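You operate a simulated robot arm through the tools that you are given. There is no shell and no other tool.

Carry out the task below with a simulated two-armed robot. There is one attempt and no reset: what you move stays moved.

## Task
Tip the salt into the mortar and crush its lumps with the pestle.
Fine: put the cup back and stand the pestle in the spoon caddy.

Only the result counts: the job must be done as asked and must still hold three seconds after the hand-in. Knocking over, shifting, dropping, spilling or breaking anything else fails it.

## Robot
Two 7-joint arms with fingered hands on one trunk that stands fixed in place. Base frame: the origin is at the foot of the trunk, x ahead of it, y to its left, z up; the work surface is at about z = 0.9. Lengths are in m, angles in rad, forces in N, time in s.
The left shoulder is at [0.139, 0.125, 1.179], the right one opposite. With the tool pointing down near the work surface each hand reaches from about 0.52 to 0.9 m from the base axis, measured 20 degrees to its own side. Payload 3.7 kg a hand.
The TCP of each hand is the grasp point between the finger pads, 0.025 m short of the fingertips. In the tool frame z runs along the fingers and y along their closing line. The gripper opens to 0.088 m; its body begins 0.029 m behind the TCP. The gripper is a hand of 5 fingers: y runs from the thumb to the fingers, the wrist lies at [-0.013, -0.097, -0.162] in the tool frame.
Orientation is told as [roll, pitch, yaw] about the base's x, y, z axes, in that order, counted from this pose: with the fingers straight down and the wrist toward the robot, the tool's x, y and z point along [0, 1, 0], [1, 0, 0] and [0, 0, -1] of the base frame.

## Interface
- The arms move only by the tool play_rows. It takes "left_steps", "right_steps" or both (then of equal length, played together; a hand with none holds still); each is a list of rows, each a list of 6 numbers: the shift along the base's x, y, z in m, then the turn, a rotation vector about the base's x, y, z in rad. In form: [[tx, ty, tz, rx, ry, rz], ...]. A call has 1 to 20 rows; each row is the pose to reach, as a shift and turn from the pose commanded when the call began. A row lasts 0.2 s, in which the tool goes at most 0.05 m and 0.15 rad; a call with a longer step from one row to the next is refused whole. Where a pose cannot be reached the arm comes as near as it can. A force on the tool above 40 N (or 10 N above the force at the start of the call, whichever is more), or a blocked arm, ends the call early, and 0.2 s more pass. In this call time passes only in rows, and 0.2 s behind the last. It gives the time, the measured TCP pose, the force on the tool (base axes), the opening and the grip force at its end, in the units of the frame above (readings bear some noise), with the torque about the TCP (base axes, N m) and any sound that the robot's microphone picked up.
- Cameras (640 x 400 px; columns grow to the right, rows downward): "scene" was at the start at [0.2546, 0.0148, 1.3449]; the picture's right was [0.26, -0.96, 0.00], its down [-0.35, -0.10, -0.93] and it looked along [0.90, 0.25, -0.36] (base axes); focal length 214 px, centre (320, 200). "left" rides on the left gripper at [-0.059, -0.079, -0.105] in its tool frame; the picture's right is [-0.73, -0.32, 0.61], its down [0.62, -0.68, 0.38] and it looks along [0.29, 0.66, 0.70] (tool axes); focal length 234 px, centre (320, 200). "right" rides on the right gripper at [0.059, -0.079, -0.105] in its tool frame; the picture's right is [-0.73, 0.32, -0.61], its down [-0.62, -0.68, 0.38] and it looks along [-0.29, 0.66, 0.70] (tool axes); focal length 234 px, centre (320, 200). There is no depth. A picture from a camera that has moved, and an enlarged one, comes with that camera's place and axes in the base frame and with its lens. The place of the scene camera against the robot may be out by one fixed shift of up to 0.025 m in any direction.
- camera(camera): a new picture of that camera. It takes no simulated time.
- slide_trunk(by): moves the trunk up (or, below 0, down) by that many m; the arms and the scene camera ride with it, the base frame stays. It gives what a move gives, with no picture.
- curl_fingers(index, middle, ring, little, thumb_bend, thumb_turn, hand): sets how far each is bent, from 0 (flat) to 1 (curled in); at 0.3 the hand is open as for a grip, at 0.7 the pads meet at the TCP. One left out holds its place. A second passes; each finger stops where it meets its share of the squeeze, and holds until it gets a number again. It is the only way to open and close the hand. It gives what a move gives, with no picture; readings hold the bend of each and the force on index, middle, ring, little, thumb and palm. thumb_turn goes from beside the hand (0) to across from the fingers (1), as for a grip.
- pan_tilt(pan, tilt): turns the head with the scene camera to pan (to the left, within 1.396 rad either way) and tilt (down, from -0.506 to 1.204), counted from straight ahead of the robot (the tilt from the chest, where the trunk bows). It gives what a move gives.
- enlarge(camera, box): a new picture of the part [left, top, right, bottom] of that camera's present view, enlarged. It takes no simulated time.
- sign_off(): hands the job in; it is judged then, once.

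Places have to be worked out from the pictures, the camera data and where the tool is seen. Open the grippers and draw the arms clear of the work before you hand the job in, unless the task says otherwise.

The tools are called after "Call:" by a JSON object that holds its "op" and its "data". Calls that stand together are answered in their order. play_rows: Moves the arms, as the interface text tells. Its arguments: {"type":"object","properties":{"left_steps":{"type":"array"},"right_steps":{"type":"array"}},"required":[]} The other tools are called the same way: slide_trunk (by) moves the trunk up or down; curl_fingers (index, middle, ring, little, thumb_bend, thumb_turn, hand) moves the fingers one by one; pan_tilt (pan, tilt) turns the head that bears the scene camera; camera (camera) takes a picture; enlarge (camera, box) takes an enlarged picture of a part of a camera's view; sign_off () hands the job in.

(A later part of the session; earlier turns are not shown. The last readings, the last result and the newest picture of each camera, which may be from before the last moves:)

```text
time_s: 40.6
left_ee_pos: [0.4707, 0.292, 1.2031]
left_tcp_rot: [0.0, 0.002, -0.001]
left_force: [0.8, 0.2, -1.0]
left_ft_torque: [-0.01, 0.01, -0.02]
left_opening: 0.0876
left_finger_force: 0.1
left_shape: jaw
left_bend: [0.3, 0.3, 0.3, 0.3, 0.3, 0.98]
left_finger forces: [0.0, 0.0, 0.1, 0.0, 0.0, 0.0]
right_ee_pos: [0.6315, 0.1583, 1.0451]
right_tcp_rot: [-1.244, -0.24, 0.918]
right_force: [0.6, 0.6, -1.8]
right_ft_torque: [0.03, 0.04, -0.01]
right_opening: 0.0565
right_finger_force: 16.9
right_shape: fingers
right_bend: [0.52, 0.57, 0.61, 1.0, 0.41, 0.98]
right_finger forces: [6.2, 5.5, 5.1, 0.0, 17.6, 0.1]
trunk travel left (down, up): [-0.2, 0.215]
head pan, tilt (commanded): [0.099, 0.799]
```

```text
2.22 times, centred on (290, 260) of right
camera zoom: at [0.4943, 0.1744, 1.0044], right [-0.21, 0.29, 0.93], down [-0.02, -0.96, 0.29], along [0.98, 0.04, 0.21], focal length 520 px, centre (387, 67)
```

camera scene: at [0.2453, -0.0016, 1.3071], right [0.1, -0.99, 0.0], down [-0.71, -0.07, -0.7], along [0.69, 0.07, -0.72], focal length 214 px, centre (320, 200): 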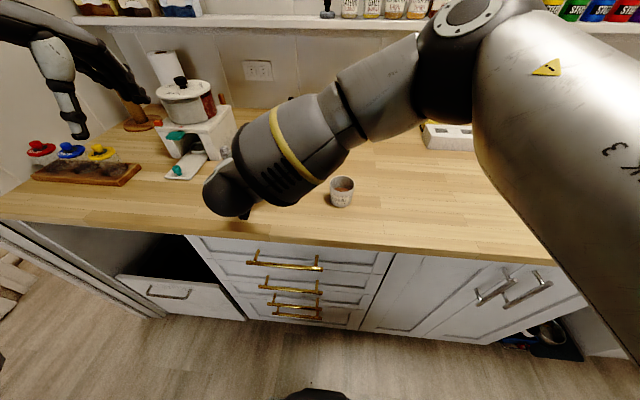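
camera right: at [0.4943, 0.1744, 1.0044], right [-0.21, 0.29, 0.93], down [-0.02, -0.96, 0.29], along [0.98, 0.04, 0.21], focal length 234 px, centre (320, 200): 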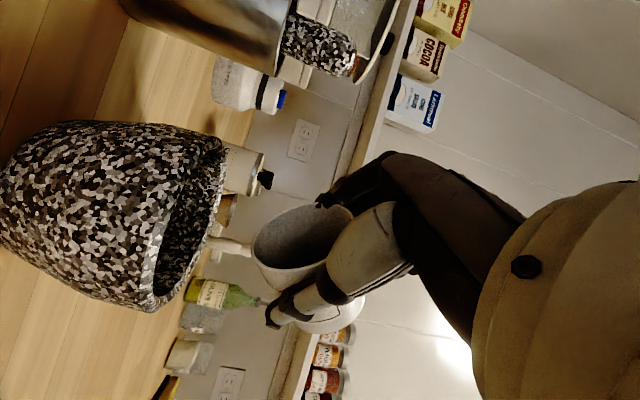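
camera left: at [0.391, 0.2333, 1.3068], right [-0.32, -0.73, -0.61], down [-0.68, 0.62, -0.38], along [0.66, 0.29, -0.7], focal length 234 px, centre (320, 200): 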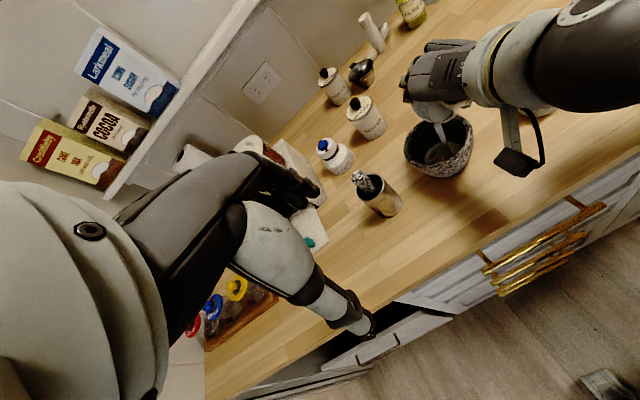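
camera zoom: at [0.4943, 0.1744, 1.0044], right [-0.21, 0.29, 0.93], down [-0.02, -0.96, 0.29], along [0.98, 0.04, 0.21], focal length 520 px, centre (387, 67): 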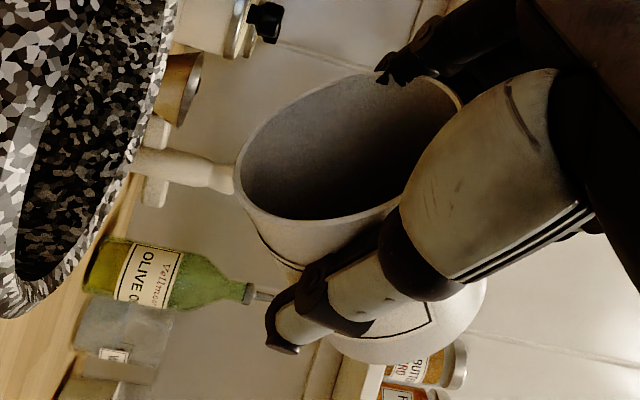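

The cup is empty. I reverse the path: turn the cup upright while rising and carry it back above its original place.

Call:
{"op": "play_rows", "data": {"right_steps": [[0.0027, -0.006, 0.004, 0.1212, 0.07, 0], [0.0054, -0.012, 0.008, 0.2425, 0.14, 0], [0.0081, -0.018, 0.012, 0.3637, 0.21, 0], [0.0108, -0.024, 0.016, 0.485, 0.28, 0], [0.0135, -0.03, 0.02, 0.6062, 0.35, 0], [0.0162, -0.036, 0.024, 0.7274, 0.42, 0], [0.0189, -0.042, 0.028, 0.8487, 0.49, 0], [0.0216, -0.048, 0.032, 0.9699, 0.56, 0], [0.0243, -0.054, 0.036, 1.0912, 0.63, 0], [0.027, -0.06, 0.04, 1.2124, 0.7, 0], [0.031, -0.088, 0.04, 1.299, 0.75, 0], [0.035, -0.116, 0.04, 1.3856, 0.8, 0], [0.039, -0.144, 0.04, 1.4722, 0.85, 0], [0.043, -0.172, 0.04, 1.5588, 0.9, 0], [0.047, -0.2, 0.04, 1.6454, 0.95, 0], [0.051, -0.228, 0.04, 1.732, 1.0, 0], [0.055, -0.256, 0.04, 1.8186, 1.05, 0], [0.06, -0.2845, 0.04, 1.9053, 1.1, 0]]}}

Call:
{"op": "camera", "data": {"camera": "scene"}}

Call:
{"op": "enlarge", "data": {"camera": "left", "box": [370, 60, 530, 200]}}

Call:
{"op": "camera", "data": {"camera": "right"}}

```text
time_s: 44.4
left_ee_pos: [0.4723, 0.2901, 1.2025]
left_tcp_rot: [0.0, -0.001, 0.0]
left_force: [0.1, 0.0, 0.5]
left_ft_torque: [0.01, 0.0, 0.03]
left_opening: 0.0877
left_finger_force: 0.0
left_shape: jaw
left_bend: [0.3, 0.3, 0.3, 0.3, 0.3, 0.98]
left_finger forces: [0.0, 0.1, 0.0, 0.1, 0.1, 0.1]
right_ee_pos: [0.6943, -0.1239, 1.086]
right_tcp_rot: [1.04, -0.164, 0.093]
right_force: [-0.5, 0.0, -0.8]
right_ft_torque: [0.01, 0.01, 0.0]
right_opening: 0.0565
right_finger_force: 17.0
right_shape: fingers
right_bend: [0.52, 0.57, 0.61, 1.0, 0.41, 0.98]
right_finger forces: [6.0, 5.5, 5.0, 0.0, 17.1, 0.0]
trunk travel left (down, up): [-0.2, 0.215]
head pan, tilt (commanded): [0.099, 0.799]
```

```text
taken
camera scene: at [0.2454, -0.002, 1.307], right [0.1, -0.99, 0.0], down [-0.71, -0.07, -0.7], along [0.69, 0.07, -0.72], focal length 214 px, centre (320, 200)
```

scene: 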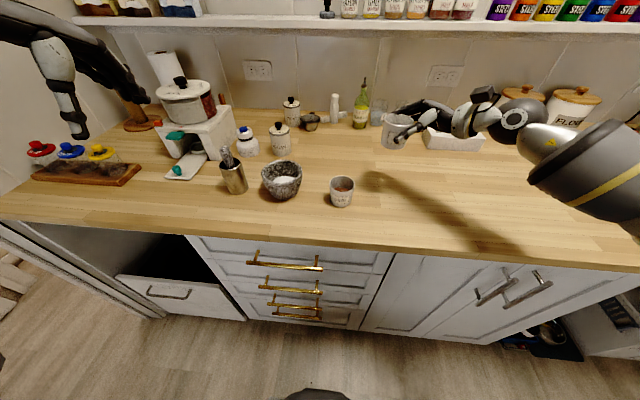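

```text
2.86 times, centred on (450, 130) of left
camera zoom: at [0.3912, 0.2325, 1.3068], right [-0.32, -0.73, -0.61], down [-0.68, 0.62, -0.38], along [0.66, 0.29, -0.7], focal length 669 px, centre (-51, 400)
```

zoom: 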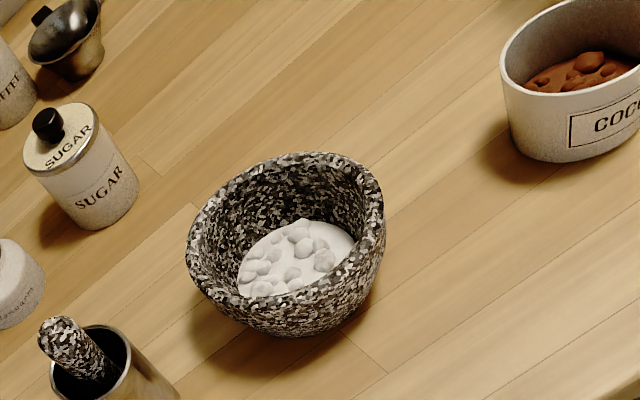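

```text
taken
camera right: at [0.6047, -0.1938, 1.1748], right [0.45, -0.85, -0.26], down [-0.55, -0.04, -0.83], along [0.7, 0.52, -0.49], focal length 234 px, centre (320, 200)
```

right: 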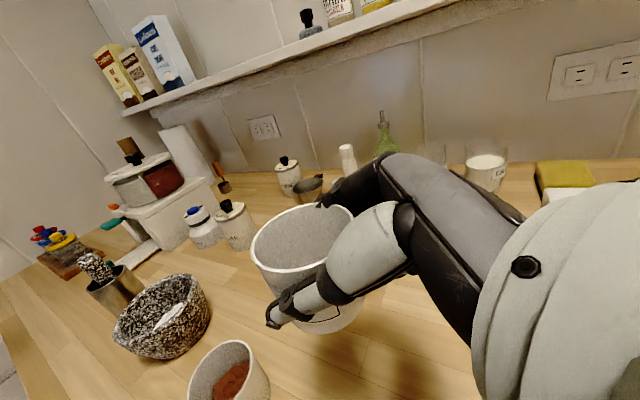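

The salt with its lumps sits in the mortar, nothing visible spilled. Before setting the cup down I inspect how upright it hangs in the hand.

Call:
{"op": "enlarge", "data": {"camera": "scene", "box": [350, 80, 470, 170]}}

Call:
{"op": "enlarge", "data": {"camera": "right", "box": [200, 170, 400, 350]}}

```text
4.44 times, centred on (410, 125) of scene
camera zoom: at [0.2454, -0.002, 1.307], right [0.1, -0.99, 0.0], down [-0.71, -0.07, -0.7], along [0.69, 0.07, -0.72], focal length 953 px, centre (-80, 533)
```

zoom: 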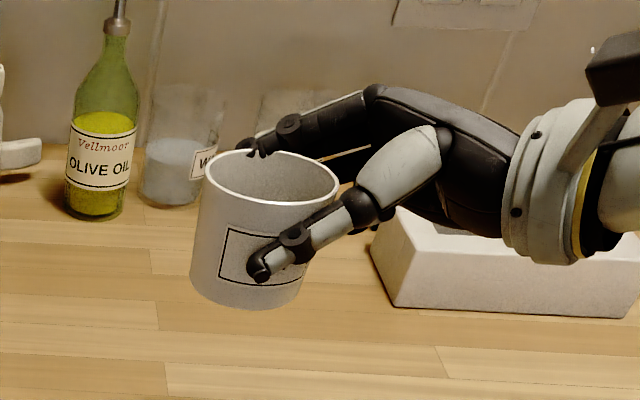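

```text
2.22 times, centred on (300, 260) of right
camera zoom: at [0.6047, -0.1938, 1.1748], right [0.45, -0.85, -0.26], down [-0.55, -0.04, -0.83], along [0.7, 0.52, -0.49], focal length 520 px, centre (364, 67)
```

zoom: 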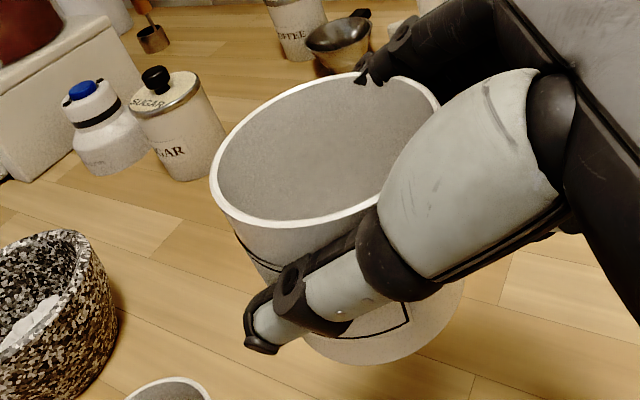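

The cup hangs upright and sits about 5 mm nearer the thumb than when first grasped, so I'll correct +5 mm in x when placing it. I lower the trunk 5 cm as before, then descend to just above the counter.

Call:
{"op": "slide_trunk", "data": {"by": -0.05}}

Call:
{"op": "play_rows", "data": {"right_steps": [[0.002, 0, -0.02, 0, 0, 0], [0.004, 0, -0.04, 0, 0, 0], [0.005, 0, -0.06, 0, 0, 0], [0.005, 0, -0.073, 0, 0, 0], [0.005, 0, -0.078, 0, 0, 0]]}}

Call:
{"op": "enlarge", "data": {"camera": "scene", "box": [340, 110, 500, 220]}}

Call:
{"op": "enlarge", "data": {"camera": "right", "box": [160, 140, 420, 350]}}

```text
time_s: 45.3
left_ee_pos: [0.4689, 0.2922, 1.1537]
left_tcp_rot: [-0.001, -0.003, 0.0]
left_force: [0.5, -0.7, -0.2]
left_ft_torque: [0.01, -0.02, 0.01]
left_opening: 0.0876
left_finger_force: 0.1
left_shape: jaw
left_bend: [0.3, 0.3, 0.3, 0.3, 0.3, 0.98]
left_finger forces: [0.0, 0.0, 0.0, 0.1, 0.0, 0.1]
right_ee_pos: [0.6897, -0.1253, 1.0368]
right_tcp_rot: [1.039, -0.166, 0.093]
right_force: [0.5, -0.4, -0.7]
right_ft_torque: [-0.03, -0.05, -0.01]
right_opening: 0.0564
right_finger_force: 16.9
right_shape: fingers
right_bend: [0.52, 0.57, 0.61, 1.0, 0.41, 0.98]
right_finger forces: [6.0, 5.6, 5.1, 0.0, 17.1, 0.0]
trunk travel left (down, up): [-0.15, 0.265]
head pan, tilt (commanded): [0.099, 0.799]
```

```text
time_s: 46.5
left_ee_pos: [0.4699, 0.2918, 1.1533]
left_tcp_rot: [0.0, 0.0, -0.001]
left_force: [-0.1, 0.0, 0.5]
left_ft_torque: [-0.02, 0.0, -0.01]
left_opening: 0.0879
left_finger_force: 0.1
left_shape: jaw
left_bend: [0.3, 0.3, 0.3, 0.3, 0.3, 0.98]
left_finger forces: [0.0, 0.1, 0.0, 0.1, 0.0, 0.0]
right_ee_pos: [0.697, -0.1245, 0.9581]
right_tcp_rot: [1.042, -0.164, 0.094]
right_force: [-0.1, -0.1, -0.9]
right_ft_torque: [0.0, -0.02, -0.02]
right_opening: 0.0564
right_finger_force: 16.8
right_shape: fingers
right_bend: [0.52, 0.57, 0.61, 1.0, 0.41, 0.98]
right_finger forces: [6.0, 5.6, 5.1, 0.0, 17.2, 0.0]
trunk travel left (down, up): [-0.15, 0.265]
head pan, tilt (commanded): [0.099, 0.799]
```

```text
3.64 times, centred on (420, 165) of scene
camera zoom: at [0.3002, -0.0016, 1.2511], right [0.1, -0.99, 0.0], down [-0.71, -0.07, -0.7], along [0.69, 0.07, -0.72], focal length 780 px, centre (-44, 327)
```

zoom: 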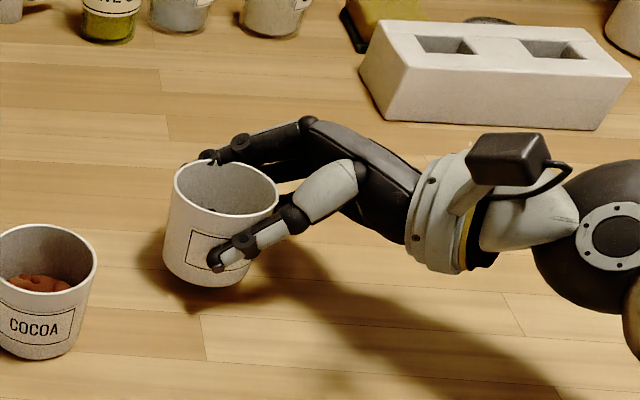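

```text
1.90 times, centred on (290, 245) of right
camera zoom: at [0.6092, -0.1938, 1.0476], right [0.45, -0.85, -0.26], down [-0.55, -0.04, -0.83], along [0.7, 0.52, -0.49], focal length 446 px, centre (377, 114)
```

zoom: 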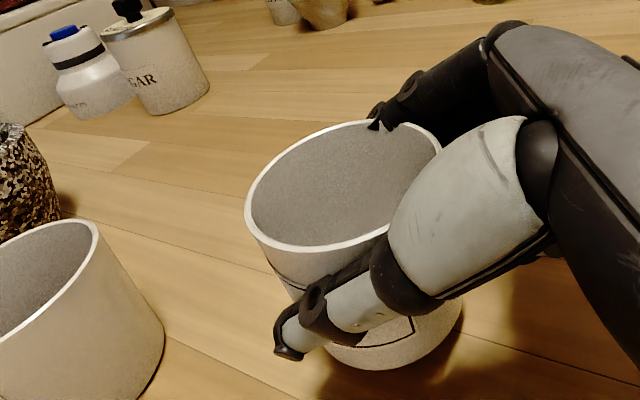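

About 1 cm remains. I lower in small steps and watch the force for contact with the counter.

Call:
{"op": "play_rows", "data": {"right_steps": [[0, 0, -0.003, 0, 0, 0], [0, 0, -0.006, 0, 0, 0], [0, 0, -0.009, 0, 0, 0], [0, 0, -0.01, 0, 0, 0]]}}

Call:
{"op": "enlarge", "data": {"camera": "scene", "box": [340, 110, 500, 220]}}

```text
time_s: 47.5
left_ee_pos: [0.4706, 0.2903, 1.1526]
left_tcp_rot: [0.001, -0.002, 0.001]
left_force: [0.1, -0.2, -0.3]
left_ft_torque: [-0.02, 0.02, 0.0]
left_opening: 0.0877
left_finger_force: 0.0
left_shape: jaw
left_bend: [0.3, 0.3, 0.3, 0.3, 0.3, 0.98]
left_finger forces: [0.1, 0.0, 0.1, 0.0, 0.0, 0.0]
right_ee_pos: [0.6968, -0.1258, 0.9481]
right_tcp_rot: [1.039, -0.165, 0.093]
right_force: [0.1, -0.2, 0.0]
right_ft_torque: [-0.03, 0.0, 0.05]
right_opening: 0.0566
right_finger_force: 17.3
right_shape: fingers
right_bend: [0.52, 0.57, 0.61, 1.0, 0.41, 0.98]
right_finger forces: [5.9, 5.6, 5.1, 0.1, 17.0, 0.0]
trunk travel left (down, up): [-0.15, 0.265]
head pan, tilt (commanded): [0.099, 0.799]
```

```text
3.64 times, centred on (420, 165) of scene
camera zoom: at [0.3001, -0.0016, 1.2512], right [0.1, -0.99, 0.0], down [-0.71, -0.07, -0.7], along [0.69, 0.07, -0.72], focal length 780 px, centre (-44, 327)
```

zoom: 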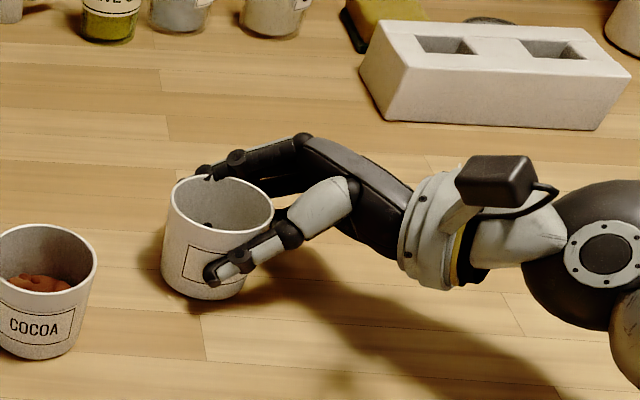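

Force is near zero, about to touch. I lower another 2–3 mm.

Call:
{"op": "play_rows", "data": {"right_steps": [[0, 0, -0.0015, 0, 0, 0], [0, 0, -0.0025, 0, 0, 0]]}}

```text
time_s: 48.1
left_ee_pos: [0.4705, 0.2919, 1.1536]
left_tcp_rot: [-0.001, -0.001, 0.001]
left_force: [0.1, -0.4, -0.2]
left_ft_torque: [0.01, 0.01, -0.01]
left_opening: 0.0879
left_finger_force: 0.0
left_shape: jaw
left_bend: [0.3, 0.3, 0.3, 0.3, 0.3, 0.98]
left_finger forces: [0.1, 0.0, 0.1, 0.0, 0.0, 0.0]
right_ee_pos: [0.6959, -0.1247, 0.9469]
right_tcp_rot: [1.043, -0.167, 0.092]
right_force: [-0.3, -0.4, 5.7]
right_ft_torque: [0.1, -0.09, 0.04]
right_opening: 0.0563
right_finger_force: 16.3
right_shape: fingers
right_bend: [0.52, 0.57, 0.61, 1.0, 0.41, 0.98]
right_finger forces: [5.4, 5.4, 5.3, 0.0, 17.3, 0.0]
trunk travel left (down, up): [-0.15, 0.265]
head pan, tilt (commanded): [0.099, 0.799]
```

Contact (5.7 N): the cup stands on the counter. I ease off 1 mm and relax the grip in two stages.

Call:
{"op": "play_rows", "data": {"right_steps": [[0, 0, 0.001, 0, 0, 0]]}}

Call:
{"op": "curl_fingers", "data": {"hand": "right", "index": 0.47, "middle": 0.52, "ring": 0.55, "thumb_bend": 0.4}}

Call:
{"op": "enlarge", "data": {"camera": "right", "box": [160, 140, 420, 350]}}

```text
time_s: 48.5
left_ee_pos: [0.4705, 0.291, 1.1532]
left_tcp_rot: [-0.001, 0.002, 0.0]
left_force: [-0.1, 0.0, -0.3]
left_ft_torque: [-0.02, 0.03, -0.01]
left_opening: 0.0875
left_finger_force: 0.2
left_shape: jaw
left_bend: [0.3, 0.3, 0.3, 0.3, 0.3, 0.98]
left_finger forces: [0.0, 0.1, 0.1, 0.0, 0.0, 0.1]
right_ee_pos: [0.6967, -0.125, 0.9466]
right_tcp_rot: [1.039, -0.164, 0.091]
right_force: [1.7, 0.7, 5.3]
right_ft_torque: [0.06, -0.19, -0.02]
right_opening: 0.0564
right_finger_force: 17.3
right_shape: fingers
right_bend: [0.52, 0.57, 0.61, 1.0, 0.41, 0.98]
right_finger forces: [5.5, 5.7, 6.1, 0.1, 16.7, 0.0]
trunk travel left (down, up): [-0.15, 0.265]
head pan, tilt (commanded): [0.099, 0.799]
```

```text
time_s: 49.5
left_ee_pos: [0.4706, 0.2906, 1.1523]
left_tcp_rot: [0.002, 0.0, 0.001]
left_force: [1.2, -0.8, 0.5]
left_ft_torque: [0.0, 0.01, -0.02]
left_opening: 0.0881
left_finger_force: 0.0
left_shape: jaw
left_bend: [0.3, 0.3, 0.3, 0.3, 0.3, 0.98]
left_finger forces: [0.0, 0.0, 0.0, 0.0, 0.0, 0.0]
right_ee_pos: [0.6964, -0.1252, 0.9449]
right_tcp_rot: [1.039, -0.163, 0.093]
right_force: [-0.8, -0.3, -0.6]
right_ft_torque: [0.01, 0.02, -0.01]
right_opening: 0.0596
right_finger_force: 2.1
right_shape: fingers
right_bend: [0.46, 0.51, 0.55, 1.0, 0.38, 0.98]
right_finger forces: [0.8, 0.9, 0.3, 0.1, 2.0, 0.0]
trunk travel left (down, up): [-0.15, 0.265]
head pan, tilt (commanded): [0.099, 0.799]
```

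```text
1.90 times, centred on (290, 245) of right
camera zoom: at [0.608, -0.1941, 1.0346], right [0.45, -0.85, -0.26], down [-0.55, -0.04, -0.83], along [0.7, 0.52, -0.49], focal length 446 px, centre (377, 114)
```

zoom: 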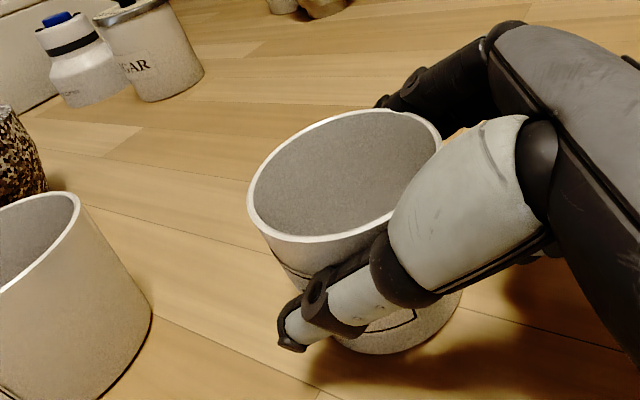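

By the same measurement the cup is within about 1 mm of its original spot. I open the fingers fully.

Call:
{"op": "curl_fingers", "data": {"hand": "right", "index": 0.3, "middle": 0.3, "ring": 0.3, "thumb_bend": 0.3}}

Call:
{"op": "enlarge", "data": {"camera": "right", "box": [160, 140, 420, 350]}}

Call:
{"op": "enlarge", "data": {"camera": "scene", "box": [340, 110, 500, 220]}}

```text
time_s: 50.5
left_ee_pos: [0.4704, 0.2911, 1.1531]
left_tcp_rot: [-0.001, -0.001, 0.0]
left_force: [-0.1, 0.9, -0.1]
left_ft_torque: [0.01, -0.02, 0.02]
left_opening: 0.0879
left_finger_force: 0.0
left_shape: jaw
left_bend: [0.3, 0.3, 0.3, 0.3, 0.3, 0.98]
left_finger forces: [0.0, 0.0, 0.0, 0.0, 0.0, 0.0]
right_ee_pos: [0.6965, -0.1246, 0.9455]
right_tcp_rot: [1.04, -0.162, 0.092]
right_force: [0.1, -0.4, -0.1]
right_ft_torque: [0.02, -0.02, -0.02]
right_opening: 0.0845
right_finger_force: 0.0
right_shape: fingers
right_bend: [0.3, 0.3, 0.3, 1.0, 0.3, 0.98]
right_finger forces: [0.0, 0.0, 0.1, 0.0, 0.0, 0.0]
trunk travel left (down, up): [-0.15, 0.265]
head pan, tilt (commanded): [0.099, 0.799]
```

```text
1.90 times, centred on (290, 245) of right
camera zoom: at [0.608, -0.1941, 1.0349], right [0.45, -0.85, -0.26], down [-0.55, -0.04, -0.83], along [0.7, 0.52, -0.49], focal length 446 px, centre (377, 114)
```

zoom: 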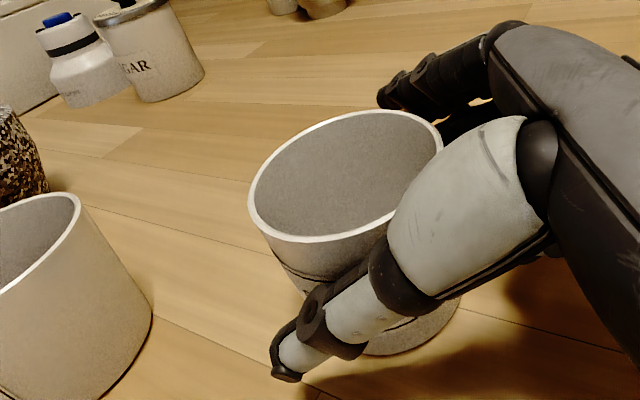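

```text
3.64 times, centred on (420, 165) of scene
camera zoom: at [0.3002, -0.0016, 1.2511], right [0.1, -0.99, 0.0], down [-0.71, -0.07, -0.7], along [0.69, 0.07, -0.72], focal length 780 px, centre (-44, 327)
```

zoom: 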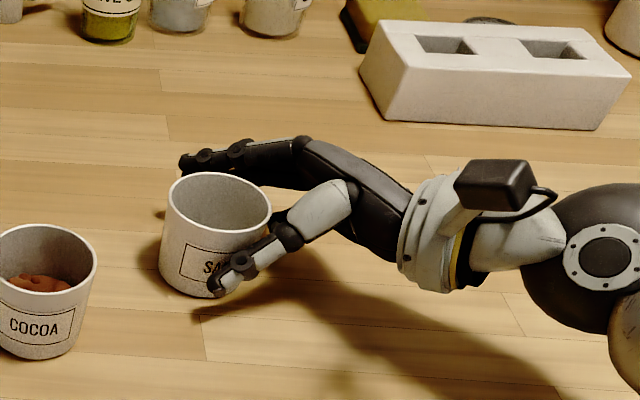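

The cup stands free. I retreat the hand straight to the right, then rise.

Call:
{"op": "play_rows", "data": {"right_steps": [[-0.003, -0.01, 0.001, 0, 0, 0], [-0.004, -0.03, 0.002, 0, 0, 0], [-0.004, -0.06, 0.005, 0, 0, 0], [-0.004, -0.095, 0.02, 0, 0, 0], [-0.004, -0.12, 0.06, 0, 0, 0], [-0.004, -0.13, 0.1, 0, 0, 0]]}}

Call:
{"op": "camera", "data": {"camera": "scene"}}

Call:
{"op": "camera", "data": {"camera": "right"}}

```text
time_s: 51.9
left_ee_pos: [0.4714, 0.2916, 1.1536]
left_tcp_rot: [0.0, 0.0, 0.0]
left_force: [0.0, -0.3, 0.0]
left_ft_torque: [-0.01, -0.01, 0.01]
left_opening: 0.0877
left_finger_force: 0.1
left_shape: jaw
left_bend: [0.3, 0.3, 0.3, 0.3, 0.3, 0.98]
left_finger forces: [0.0, 0.0, 0.1, 0.0, 0.1, 0.0]
right_ee_pos: [0.6939, -0.2534, 1.0468]
right_tcp_rot: [1.041, -0.161, 0.092]
right_force: [-0.3, -0.2, -0.4]
right_ft_torque: [0.0, -0.01, -0.01]
right_opening: 0.0847
right_finger_force: 0.0
right_shape: fingers
right_bend: [0.3, 0.3, 0.3, 1.0, 0.3, 0.98]
right_finger forces: [0.0, 0.0, 0.0, 0.0, 0.0, 0.0]
trunk travel left (down, up): [-0.15, 0.265]
head pan, tilt (commanded): [0.099, 0.799]
```

```text
taken
camera scene: at [0.2998, -0.0015, 1.2512], right [0.1, -0.99, 0.0], down [-0.71, -0.07, -0.7], along [0.69, 0.07, -0.72], focal length 214 px, centre (320, 200)
```

scene: 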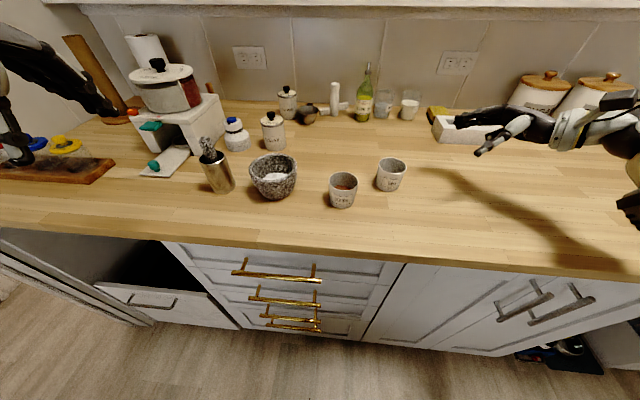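

```text
taken
camera right: at [0.6043, -0.3222, 1.1363], right [0.45, -0.85, -0.26], down [-0.55, -0.04, -0.83], along [0.7, 0.52, -0.49], focal length 234 px, centre (320, 200)
```

right: 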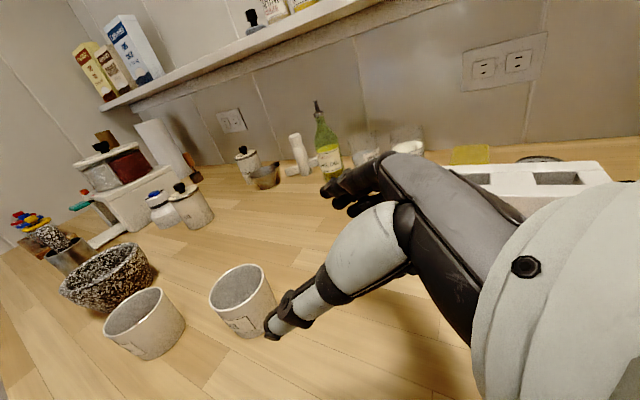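

The salt cup is back in place, and the right hand is clear. Now I look for the pestle with the left camera from the current, lower viewpoint.

Call:
{"op": "camera", "data": {"camera": "left"}}

Call:
{"op": "enlarge", "data": {"camera": "left", "box": [330, 80, 510, 230]}}

Call:
{"op": "enlarge", "data": {"camera": "scene", "box": [180, 110, 320, 220]}}

```text
taken
camera left: at [0.3907, 0.2331, 1.257], right [-0.32, -0.73, -0.61], down [-0.68, 0.62, -0.38], along [0.66, 0.29, -0.7], focal length 234 px, centre (320, 200)
```

left: 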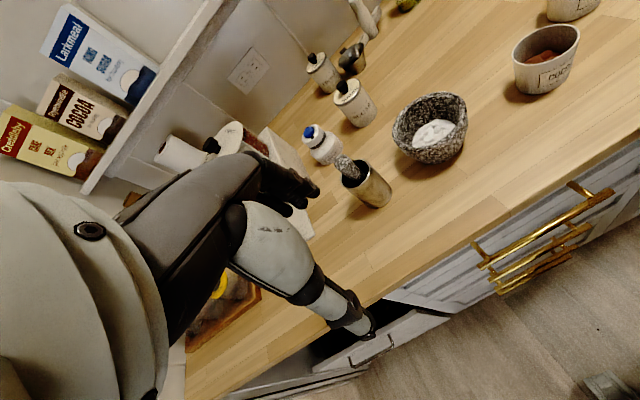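

```text
2.67 times, centred on (420, 155) of left
camera zoom: at [0.3907, 0.2331, 1.257], right [-0.32, -0.73, -0.61], down [-0.68, 0.62, -0.38], along [0.66, 0.29, -0.7], focal length 624 px, centre (53, 320)
```

zoom: 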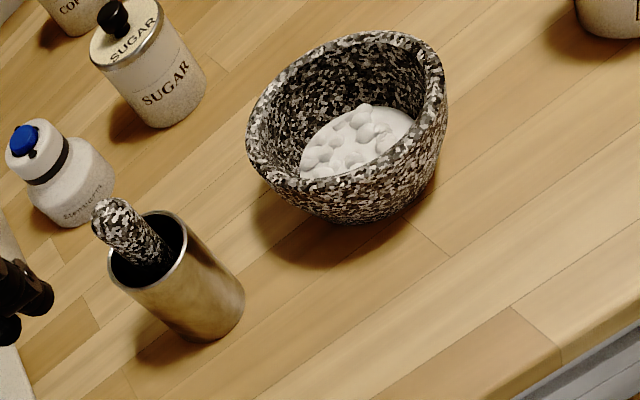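

```text
3.64 times, centred on (250, 165) of scene
camera zoom: at [0.2998, -0.0015, 1.2512], right [0.1, -0.99, 0.0], down [-0.71, -0.07, -0.7], along [0.69, 0.07, -0.72], focal length 780 px, centre (574, 327)
```

zoom: 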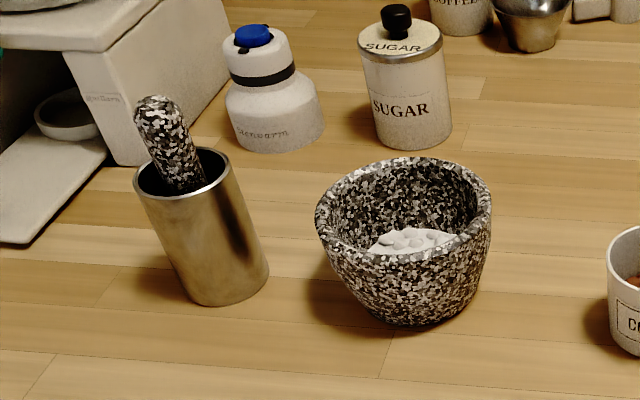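

Refined: caddy rim centre about (0.637, 0.272, 0.988), pestle cap about (0.636, 0.271, 1.03), standing upright. I raise the trunk to its start height, park the right hand further right, and bring the left hand above the pestle.

Call:
{"op": "slide_trunk", "data": {"by": 0.05}}

Call:
{"op": "play_rows", "data": {"right_steps": [[-0.01, -0.02, 0.01, 0, 0, 0], [-0.02, -0.04, 0.02, 0, 0, 0], [-0.03, -0.06, 0.03, 0, 0, 0], [-0.04, -0.08, 0.04, 0, 0, 0], [-0.05, -0.1, 0.05, 0, 0, 0]], "left_steps": [[0.02, -0.005, 0.0, 0, 0, 0], [0.04, -0.01, 0.0, 0, 0, 0], [0.06, -0.015, -0.01, 0, 0, 0], [0.08, -0.02, -0.02, 0, 0, 0], [0.1, -0.025, -0.03, 0, 0, 0]]}}

Call:
{"op": "camera", "data": {"camera": "left"}}

Call:
{"op": "camera", "data": {"camera": "scene"}}

```text
time_s: 52.9
left_ee_pos: [0.4733, 0.2914, 1.201]
left_tcp_rot: [0.0, 0.002, 0.0]
left_force: [-0.2, -0.1, -0.5]
left_ft_torque: [-0.02, 0.03, 0.0]
left_opening: 0.088
left_finger_force: 0.0
left_shape: jaw
left_bend: [0.3, 0.3, 0.3, 0.3, 0.3, 0.98]
left_finger forces: [0.0, 0.0, 0.0, 0.0, 0.1, 0.0]
right_ee_pos: [0.6943, -0.2547, 1.0942]
right_tcp_rot: [1.041, -0.159, 0.092]
right_force: [0.1, 0.2, -0.4]
right_ft_torque: [0.01, 0.01, 0.02]
right_opening: 0.0845
right_finger_force: 0.1
right_shape: fingers
right_bend: [0.3, 0.3, 0.3, 1.0, 0.3, 0.98]
right_finger forces: [0.0, 0.0, 0.0, 0.1, 0.1, 0.0]
trunk travel left (down, up): [-0.2, 0.215]
head pan, tilt (commanded): [0.099, 0.799]
```

```text
time_s: 54.0
left_ee_pos: [0.5678, 0.267, 1.1731]
left_tcp_rot: [0.001, 0.0, 0.0]
left_force: [0.0, -0.3, 0.1]
left_ft_torque: [0.0, 0.01, -0.01]
left_opening: 0.0876
left_finger_force: 0.0
left_shape: jaw
left_bend: [0.3, 0.3, 0.3, 0.3, 0.3, 0.98]
left_finger forces: [0.0, 0.1, 0.0, 0.1, 0.0, 0.0]
right_ee_pos: [0.6431, -0.3524, 1.1473]
right_tcp_rot: [1.041, -0.162, 0.093]
right_force: [-0.6, 0.7, 0.4]
right_ft_torque: [0.01, 0.01, 0.01]
right_opening: 0.0845
right_finger_force: 0.1
right_shape: fingers
right_bend: [0.3, 0.3, 0.3, 1.0, 0.3, 0.98]
right_finger forces: [0.0, 0.1, 0.0, 0.0, 0.1, 0.0]
trunk travel left (down, up): [-0.2, 0.215]
head pan, tilt (commanded): [0.099, 0.799]
```

```text
taken
camera left: at [0.4883, 0.2084, 1.2764], right [-0.32, -0.73, -0.61], down [-0.68, 0.62, -0.38], along [0.66, 0.29, -0.7], focal length 234 px, centre (320, 200)
```

left: 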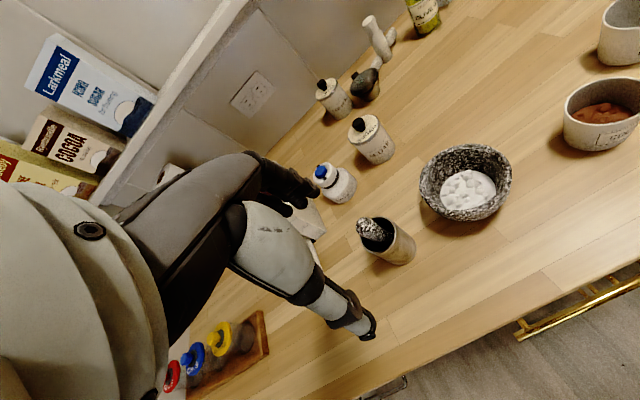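

```text
taken
camera scene: at [0.2453, -0.0017, 1.307], right [0.1, -0.99, 0.0], down [-0.71, -0.07, -0.7], along [0.69, 0.07, -0.72], focal length 214 px, centre (320, 200)
```

scene: 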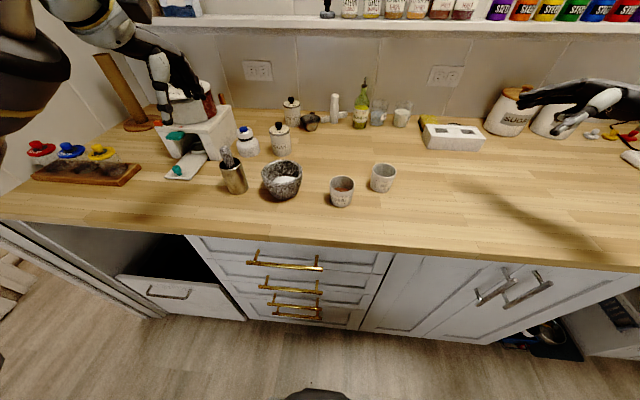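

I zoom on the caddy and mortar from this new viewpoint for a better position fix.

Call:
{"op": "enlarge", "data": {"camera": "left", "box": [340, 200, 440, 280]}}

Call:
{"op": "enlarge", "data": {"camera": "left", "box": [400, 130, 530, 240]}}

```text
5.00 times, centred on (390, 240) of left
camera zoom: at [0.4883, 0.2084, 1.2764], right [-0.32, -0.73, -0.61], down [-0.68, 0.62, -0.38], along [0.66, 0.29, -0.7], focal length 1171 px, centre (-30, 0)
```

zoom: 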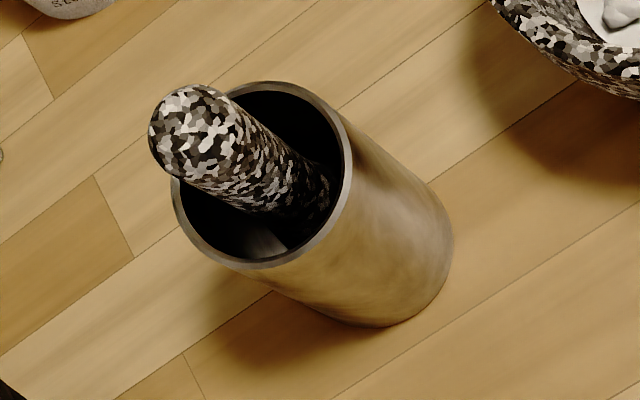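

```text
3.64 times, centred on (465, 185) of left
camera zoom: at [0.4883, 0.2084, 1.2764], right [-0.32, -0.73, -0.61], down [-0.68, 0.62, -0.38], along [0.66, 0.29, -0.7], focal length 852 px, centre (-207, 254)
```

zoom: 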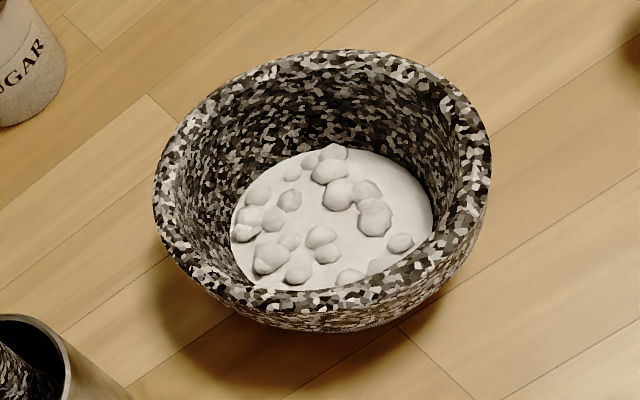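

I move the left hand over the pestle (about +7.5 cm in x) and down to z≈1.10, still clear of its cap, to check the alignment.

Call:
{"op": "play_rows", "data": {"left_steps": [[0.02, 0.001, -0.01, 0, 0, 0], [0.04, 0.002, -0.025, 0, 0, 0], [0.06, 0.002, -0.045, 0, 0, 0], [0.075, 0.002, -0.065, 0, 0, 0], [0.075, 0.002, -0.073, 0, 0, 0]]}}

Call:
{"op": "camera", "data": {"camera": "left"}}

Call:
{"op": "enlarge", "data": {"camera": "left", "box": [270, 160, 450, 340]}}

Call:
{"op": "enlarge", "data": {"camera": "scene", "box": [160, 80, 320, 210]}}

```text
time_s: 55.2
left_ee_pos: [0.6442, 0.2678, 1.0981]
left_tcp_rot: [0.0, 0.0, 0.001]
left_force: [0.2, -0.3, -0.3]
left_ft_torque: [-0.05, 0.01, 0.01]
left_opening: 0.0878
left_finger_force: 0.0
left_shape: jaw
left_bend: [0.3, 0.3, 0.3, 0.3, 0.3, 0.98]
left_finger forces: [0.0, 0.2, 0.0, 0.0, 0.0, 0.1]
right_ee_pos: [0.6425, -0.3529, 1.147]
right_tcp_rot: [1.041, -0.164, 0.092]
right_force: [0.7, 1.0, 0.6]
right_ft_torque: [0.01, -0.03, 0.02]
right_opening: 0.0842
right_finger_force: 0.1
right_shape: fingers
right_bend: [0.3, 0.3, 0.3, 1.0, 0.3, 0.98]
right_finger forces: [0.1, 0.1, 0.1, 0.0, 0.0, 0.0]
trunk travel left (down, up): [-0.2, 0.215]
head pan, tilt (commanded): [0.099, 0.799]
```

```text
taken
camera left: at [0.564, 0.2099, 1.2019], right [-0.32, -0.73, -0.61], down [-0.68, 0.62, -0.38], along [0.66, 0.29, -0.7], focal length 234 px, centre (320, 200)
```

left: 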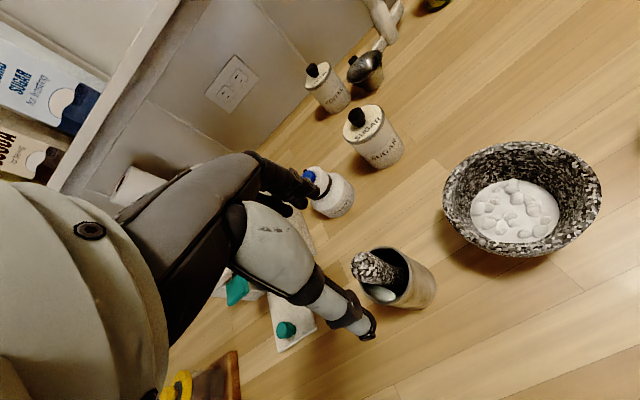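

```text
2.22 times, centred on (360, 250) of left
camera zoom: at [0.564, 0.2099, 1.2019], right [-0.32, -0.73, -0.61], down [-0.68, 0.62, -0.38], along [0.66, 0.29, -0.7], focal length 520 px, centre (231, 89)
```

zoom: 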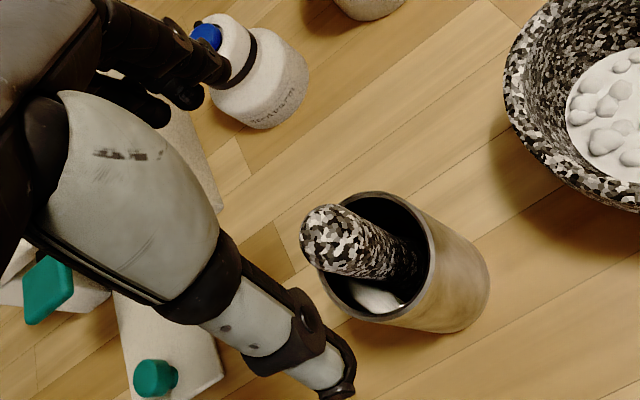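

```text
3.08 times, centred on (240, 145) of scene
camera zoom: at [0.2451, -0.0016, 1.3071], right [0.1, -0.99, 0.0], down [-0.71, -0.07, -0.7], along [0.69, 0.07, -0.72], focal length 660 px, centre (566, 369)
```

zoom: 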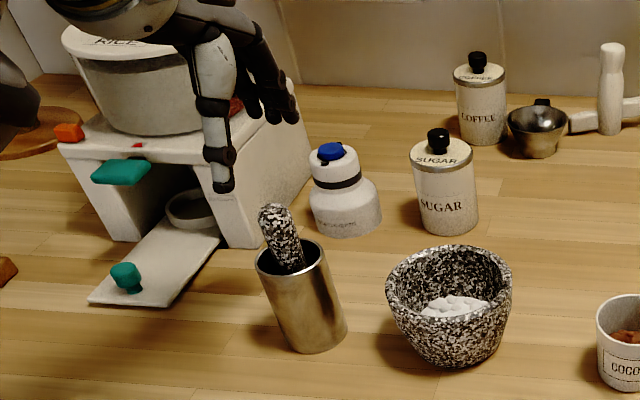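

Two views agree: caddy rim about (0.638, 0.271, 0.99), pestle axis about (0.639, 0.271), cap top about 1.035. I correct the hand by a few mm and descend to z≈1.04, fingers straddling the pestle.

Call:
{"op": "play_rows", "data": {"left_steps": [[-0.002, -0.002, -0.015, 0, 0, 0], [-0.004, -0.003, -0.03, 0, 0, 0], [-0.004, -0.003, -0.045, 0, 0, 0], [-0.004, -0.003, -0.058, 0, 0, 0]]}}

Call:
{"op": "enlarge", "data": {"camera": "left", "box": [230, 140, 450, 340]}}

Call:
{"op": "enlarge", "data": {"camera": "scene", "box": [170, 80, 310, 210]}}

```text
time_s: 56.2
left_ee_pos: [0.6411, 0.2662, 1.0413]
left_tcp_rot: [-0.001, 0.002, 0.003]
left_force: [-0.2, 0.5, -0.1]
left_ft_torque: [0.02, -0.01, 0.01]
left_opening: 0.0875
left_finger_force: 0.0
left_shape: jaw
left_bend: [0.3, 0.3, 0.3, 0.3, 0.3, 0.98]
left_finger forces: [0.0, 0.1, 0.0, 0.1, 0.1, 0.1]
right_ee_pos: [0.6422, -0.352, 1.1473]
right_tcp_rot: [1.039, -0.163, 0.094]
right_force: [0.1, -0.3, 0.2]
right_ft_torque: [-0.01, -0.01, -0.02]
right_opening: 0.0846
right_finger_force: 0.1
right_shape: fingers
right_bend: [0.3, 0.3, 0.3, 1.0, 0.3, 0.98]
right_finger forces: [0.0, 0.0, 0.0, 0.1, 0.0, 0.0]
trunk travel left (down, up): [-0.2, 0.215]
head pan, tilt (commanded): [0.099, 0.799]
```

```text
2.00 times, centred on (340, 240) of left
camera zoom: at [0.5617, 0.2075, 1.1454], right [-0.32, -0.73, -0.61], down [-0.68, 0.62, -0.38], along [0.66, 0.29, -0.7], focal length 468 px, centre (280, 120)
```

zoom: 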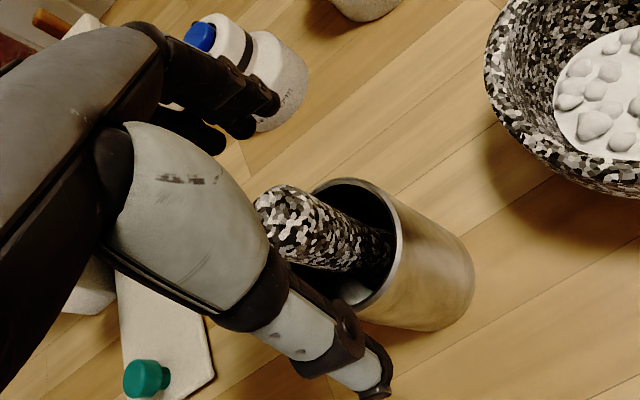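

```text
3.08 times, centred on (240, 145) of scene
camera zoom: at [0.2453, -0.0015, 1.3071], right [0.1, -0.99, 0.0], down [-0.71, -0.07, -0.7], along [0.69, 0.07, -0.72], focal length 660 px, centre (566, 369)
```

zoom: 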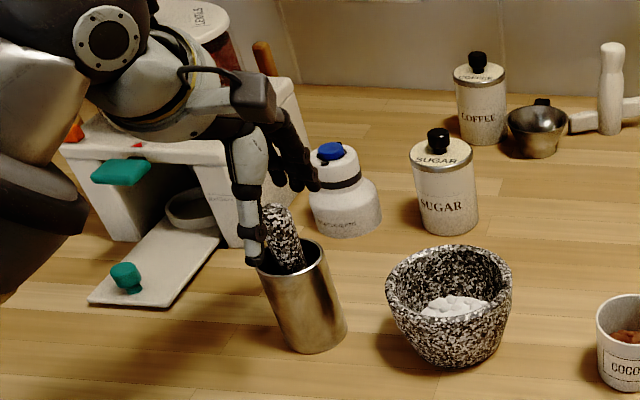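

The pestle is well centred between thumb and index/middle. I descend the last 2 cm so the pads overlap the exposed 4 cm of the pestle while the tips stay above the caddy rim.

Call:
{"op": "play_rows", "data": {"left_steps": [[-0.001, 0, -0.01, 0, 0, 0], [-0.001, 0, -0.018, 0, 0, 0]]}}

Call:
{"op": "enlarge", "data": {"camera": "left", "box": [230, 140, 450, 340]}}

Call:
{"op": "enlarge", "data": {"camera": "scene", "box": [200, 110, 280, 180]}}

```text
time_s: 56.9
left_ee_pos: [0.6412, 0.2661, 1.0248]
left_tcp_rot: [0.0, 0.001, 0.0]
left_force: [-0.6, 0.7, -0.3]
left_ft_torque: [0.01, 0.0, -0.01]
left_opening: 0.0876
left_finger_force: 0.0
left_shape: jaw
left_bend: [0.3, 0.3, 0.3, 0.3, 0.3, 0.98]
left_finger forces: [0.0, 0.0, 0.0, 0.0, 0.0, 0.1]
right_ee_pos: [0.6438, -0.3529, 1.1475]
right_tcp_rot: [1.039, -0.162, 0.091]
right_force: [0.3, 0.1, -0.8]
right_ft_torque: [0.02, -0.02, -0.02]
right_opening: 0.0845
right_finger_force: 0.0
right_shape: fingers
right_bend: [0.3, 0.3, 0.3, 1.0, 0.3, 0.98]
right_finger forces: [0.0, 0.0, 0.0, 0.1, 0.0, 0.1]
trunk travel left (down, up): [-0.2, 0.215]
head pan, tilt (commanded): [0.099, 0.799]
```

```text
2.00 times, centred on (340, 240) of left
camera zoom: at [0.5615, 0.2072, 1.1284], right [-0.32, -0.73, -0.61], down [-0.68, 0.62, -0.38], along [0.66, 0.29, -0.7], focal length 468 px, centre (280, 120)
```

zoom: 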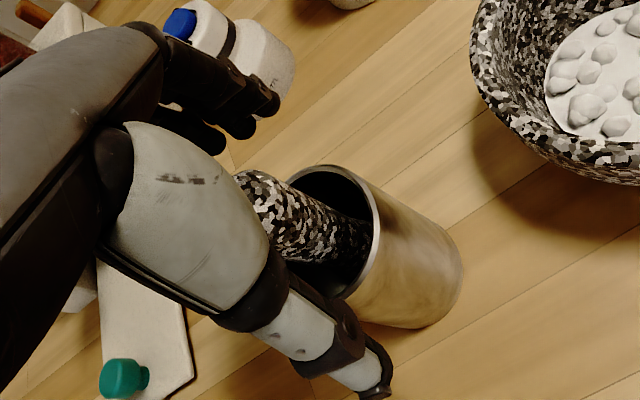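

```text
5.71 times, centred on (240, 145) of scene
camera zoom: at [0.2452, -0.0016, 1.3071], right [0.1, -0.99, 0.0], down [-0.71, -0.07, -0.7], along [0.69, 0.07, -0.72], focal length 1226 px, centre (777, 514)
```

zoom: 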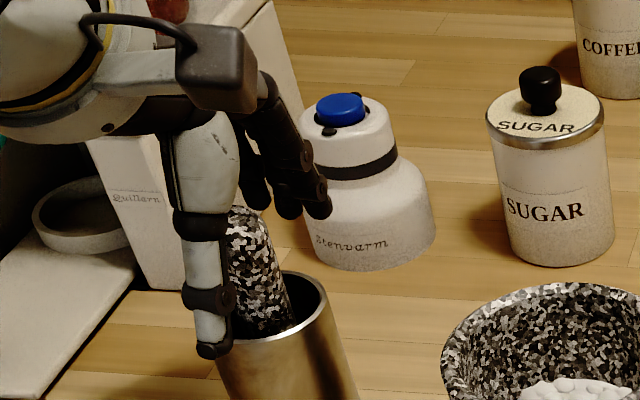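

The pestle sits between the pads. I close thumb, index and middle on it gently first.

Call:
{"op": "curl_fingers", "data": {"hand": "left", "index": 0.56, "middle": 0.56, "thumb_bend": 0.56, "thumb_turn": 1.0}}

Call:
{"op": "enlarge", "data": {"camera": "left", "box": [230, 140, 450, 340]}}

Call:
{"op": "enlarge", "data": {"camera": "scene", "box": [200, 110, 280, 180]}}

```text
time_s: 57.9
left_ee_pos: [0.642, 0.2659, 1.0232]
left_tcp_rot: [0.0, 0.001, 0.0]
left_force: [-0.1, 0.0, -0.6]
left_ft_torque: [0.0, 0.02, 0.02]
left_opening: 0.0287
left_finger_force: 0.0
left_shape: fingers
left_bend: [0.56, 0.56, 0.3, 0.3, 0.56, 1.0]
left_finger forces: [0.0, 0.1, 0.1, 0.0, 0.0, 0.0]
right_ee_pos: [0.6421, -0.3523, 1.1469]
right_tcp_rot: [1.041, -0.165, 0.093]
right_force: [-0.1, -0.2, 0.6]
right_ft_torque: [-0.03, 0.01, 0.04]
right_opening: 0.0844
right_finger_force: 0.0
right_shape: fingers
right_bend: [0.3, 0.3, 0.3, 1.0, 0.3, 0.98]
right_finger forces: [0.0, 0.0, 0.0, 0.0, 0.0, 0.1]
trunk travel left (down, up): [-0.2, 0.215]
head pan, tilt (commanded): [0.099, 0.799]
```

```text
2.00 times, centred on (340, 240) of left
camera zoom: at [0.5615, 0.2071, 1.1285], right [-0.32, -0.73, -0.61], down [-0.68, 0.62, -0.38], along [0.66, 0.29, -0.7], focal length 468 px, centre (280, 120)
```

zoom: 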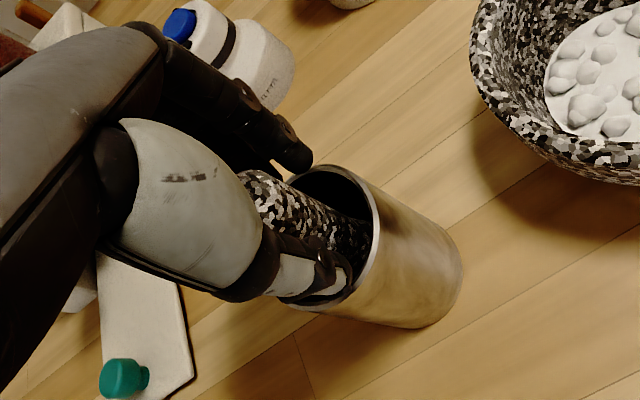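

```text
5.71 times, centred on (240, 145) of scene
camera zoom: at [0.2452, -0.0016, 1.3071], right [0.1, -0.99, 0.0], down [-0.71, -0.07, -0.7], along [0.69, 0.07, -0.72], focal length 1226 px, centre (777, 514)
```

zoom: 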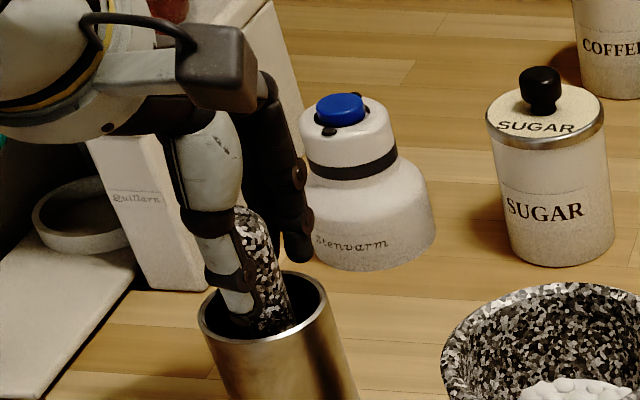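

Almost touching, with no disturbance of the caddy. I close to a firm grip.

Call:
{"op": "curl_fingers", "data": {"hand": "left", "index": 0.64, "middle": 0.64, "thumb_bend": 0.64}}

Call:
{"op": "curl_fingers", "data": {"hand": "left", "index": 0.8, "middle": 0.8, "thumb_bend": 0.8}}

Call:
{"op": "enlarge", "data": {"camera": "left", "box": [230, 140, 450, 340]}}

Call:
{"op": "enlarge", "data": {"camera": "scene", "box": [200, 110, 280, 180]}}

```text
time_s: 58.9
left_ee_pos: [0.642, 0.2668, 1.0239]
left_tcp_rot: [-0.001, 0.001, 0.0]
left_force: [0.7, 0.1, 0.1]
left_ft_torque: [-0.01, -0.02, -0.03]
left_opening: 0.014
left_finger_force: 1.5
left_shape: fingers
left_bend: [0.64, 0.62, 0.3, 0.3, 0.61, 1.0]
left_finger forces: [0.1, 1.8, 0.1, 0.0, 1.4, 0.1]
right_ee_pos: [0.6425, -0.353, 1.1476]
right_tcp_rot: [1.041, -0.161, 0.092]
right_force: [-0.2, -0.1, -0.5]
right_ft_torque: [0.03, -0.02, -0.01]
right_opening: 0.0844
right_finger_force: 0.0
right_shape: fingers
right_bend: [0.3, 0.3, 0.3, 1.0, 0.3, 0.98]
right_finger forces: [0.0, 0.0, 0.0, 0.1, 0.0, 0.0]
trunk travel left (down, up): [-0.2, 0.215]
head pan, tilt (commanded): [0.099, 0.799]
```

```text
time_s: 59.9
left_ee_pos: [0.6411, 0.2656, 1.024]
left_tcp_rot: [-0.002, 0.0, 0.002]
left_force: [0.6, -1.1, 0.0]
left_ft_torque: [-0.03, 0.01, 0.02]
left_opening: 0.0
left_finger_force: 0.4
left_shape: fingers
left_bend: [0.79, 0.8, 0.3, 0.3, 0.71, 1.0]
left_finger forces: [0.1, 0.7, 0.1, 0.0, 0.0, 0.0]
right_ee_pos: [0.643, -0.3536, 1.1467]
right_tcp_rot: [1.04, -0.161, 0.094]
right_force: [-1.3, -0.5, 0.3]
right_ft_torque: [0.0, -0.03, 0.0]
right_opening: 0.0846
right_finger_force: 0.1
right_shape: fingers
right_bend: [0.3, 0.3, 0.3, 1.0, 0.3, 0.98]
right_finger forces: [0.0, 0.1, 0.1, 0.0, 0.1, 0.0]
trunk travel left (down, up): [-0.2, 0.215]
head pan, tilt (commanded): [0.099, 0.799]
```

```text
2.00 times, centred on (340, 240) of left
camera zoom: at [0.5615, 0.2071, 1.1285], right [-0.32, -0.73, -0.61], down [-0.68, 0.62, -0.38], along [0.66, 0.29, -0.7], focal length 468 px, centre (280, 120)
```

zoom: 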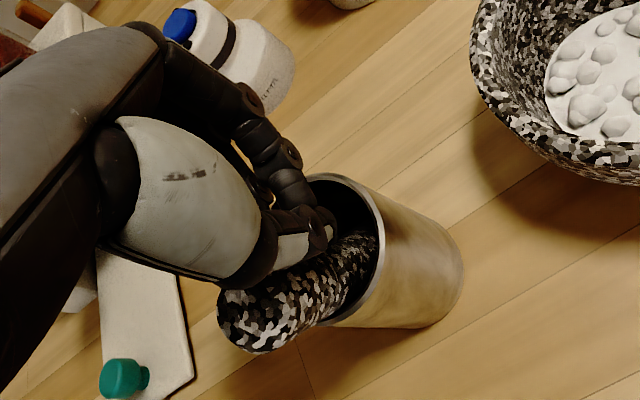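

```text
5.71 times, centred on (240, 145) of scene
camera zoom: at [0.2453, -0.0016, 1.3071], right [0.1, -0.99, 0.0], down [-0.71, -0.07, -0.7], along [0.69, 0.07, -0.72], focal length 1226 px, centre (777, 514)
```

zoom: 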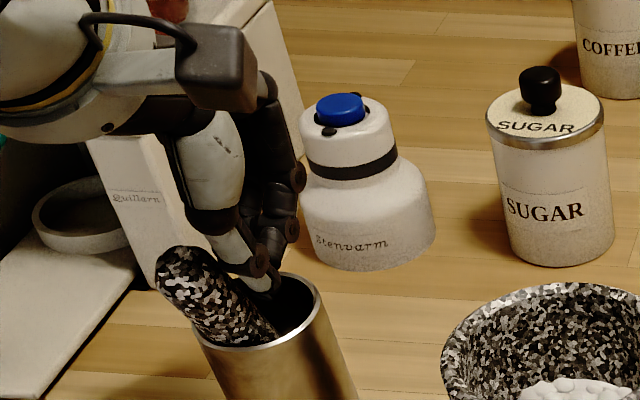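

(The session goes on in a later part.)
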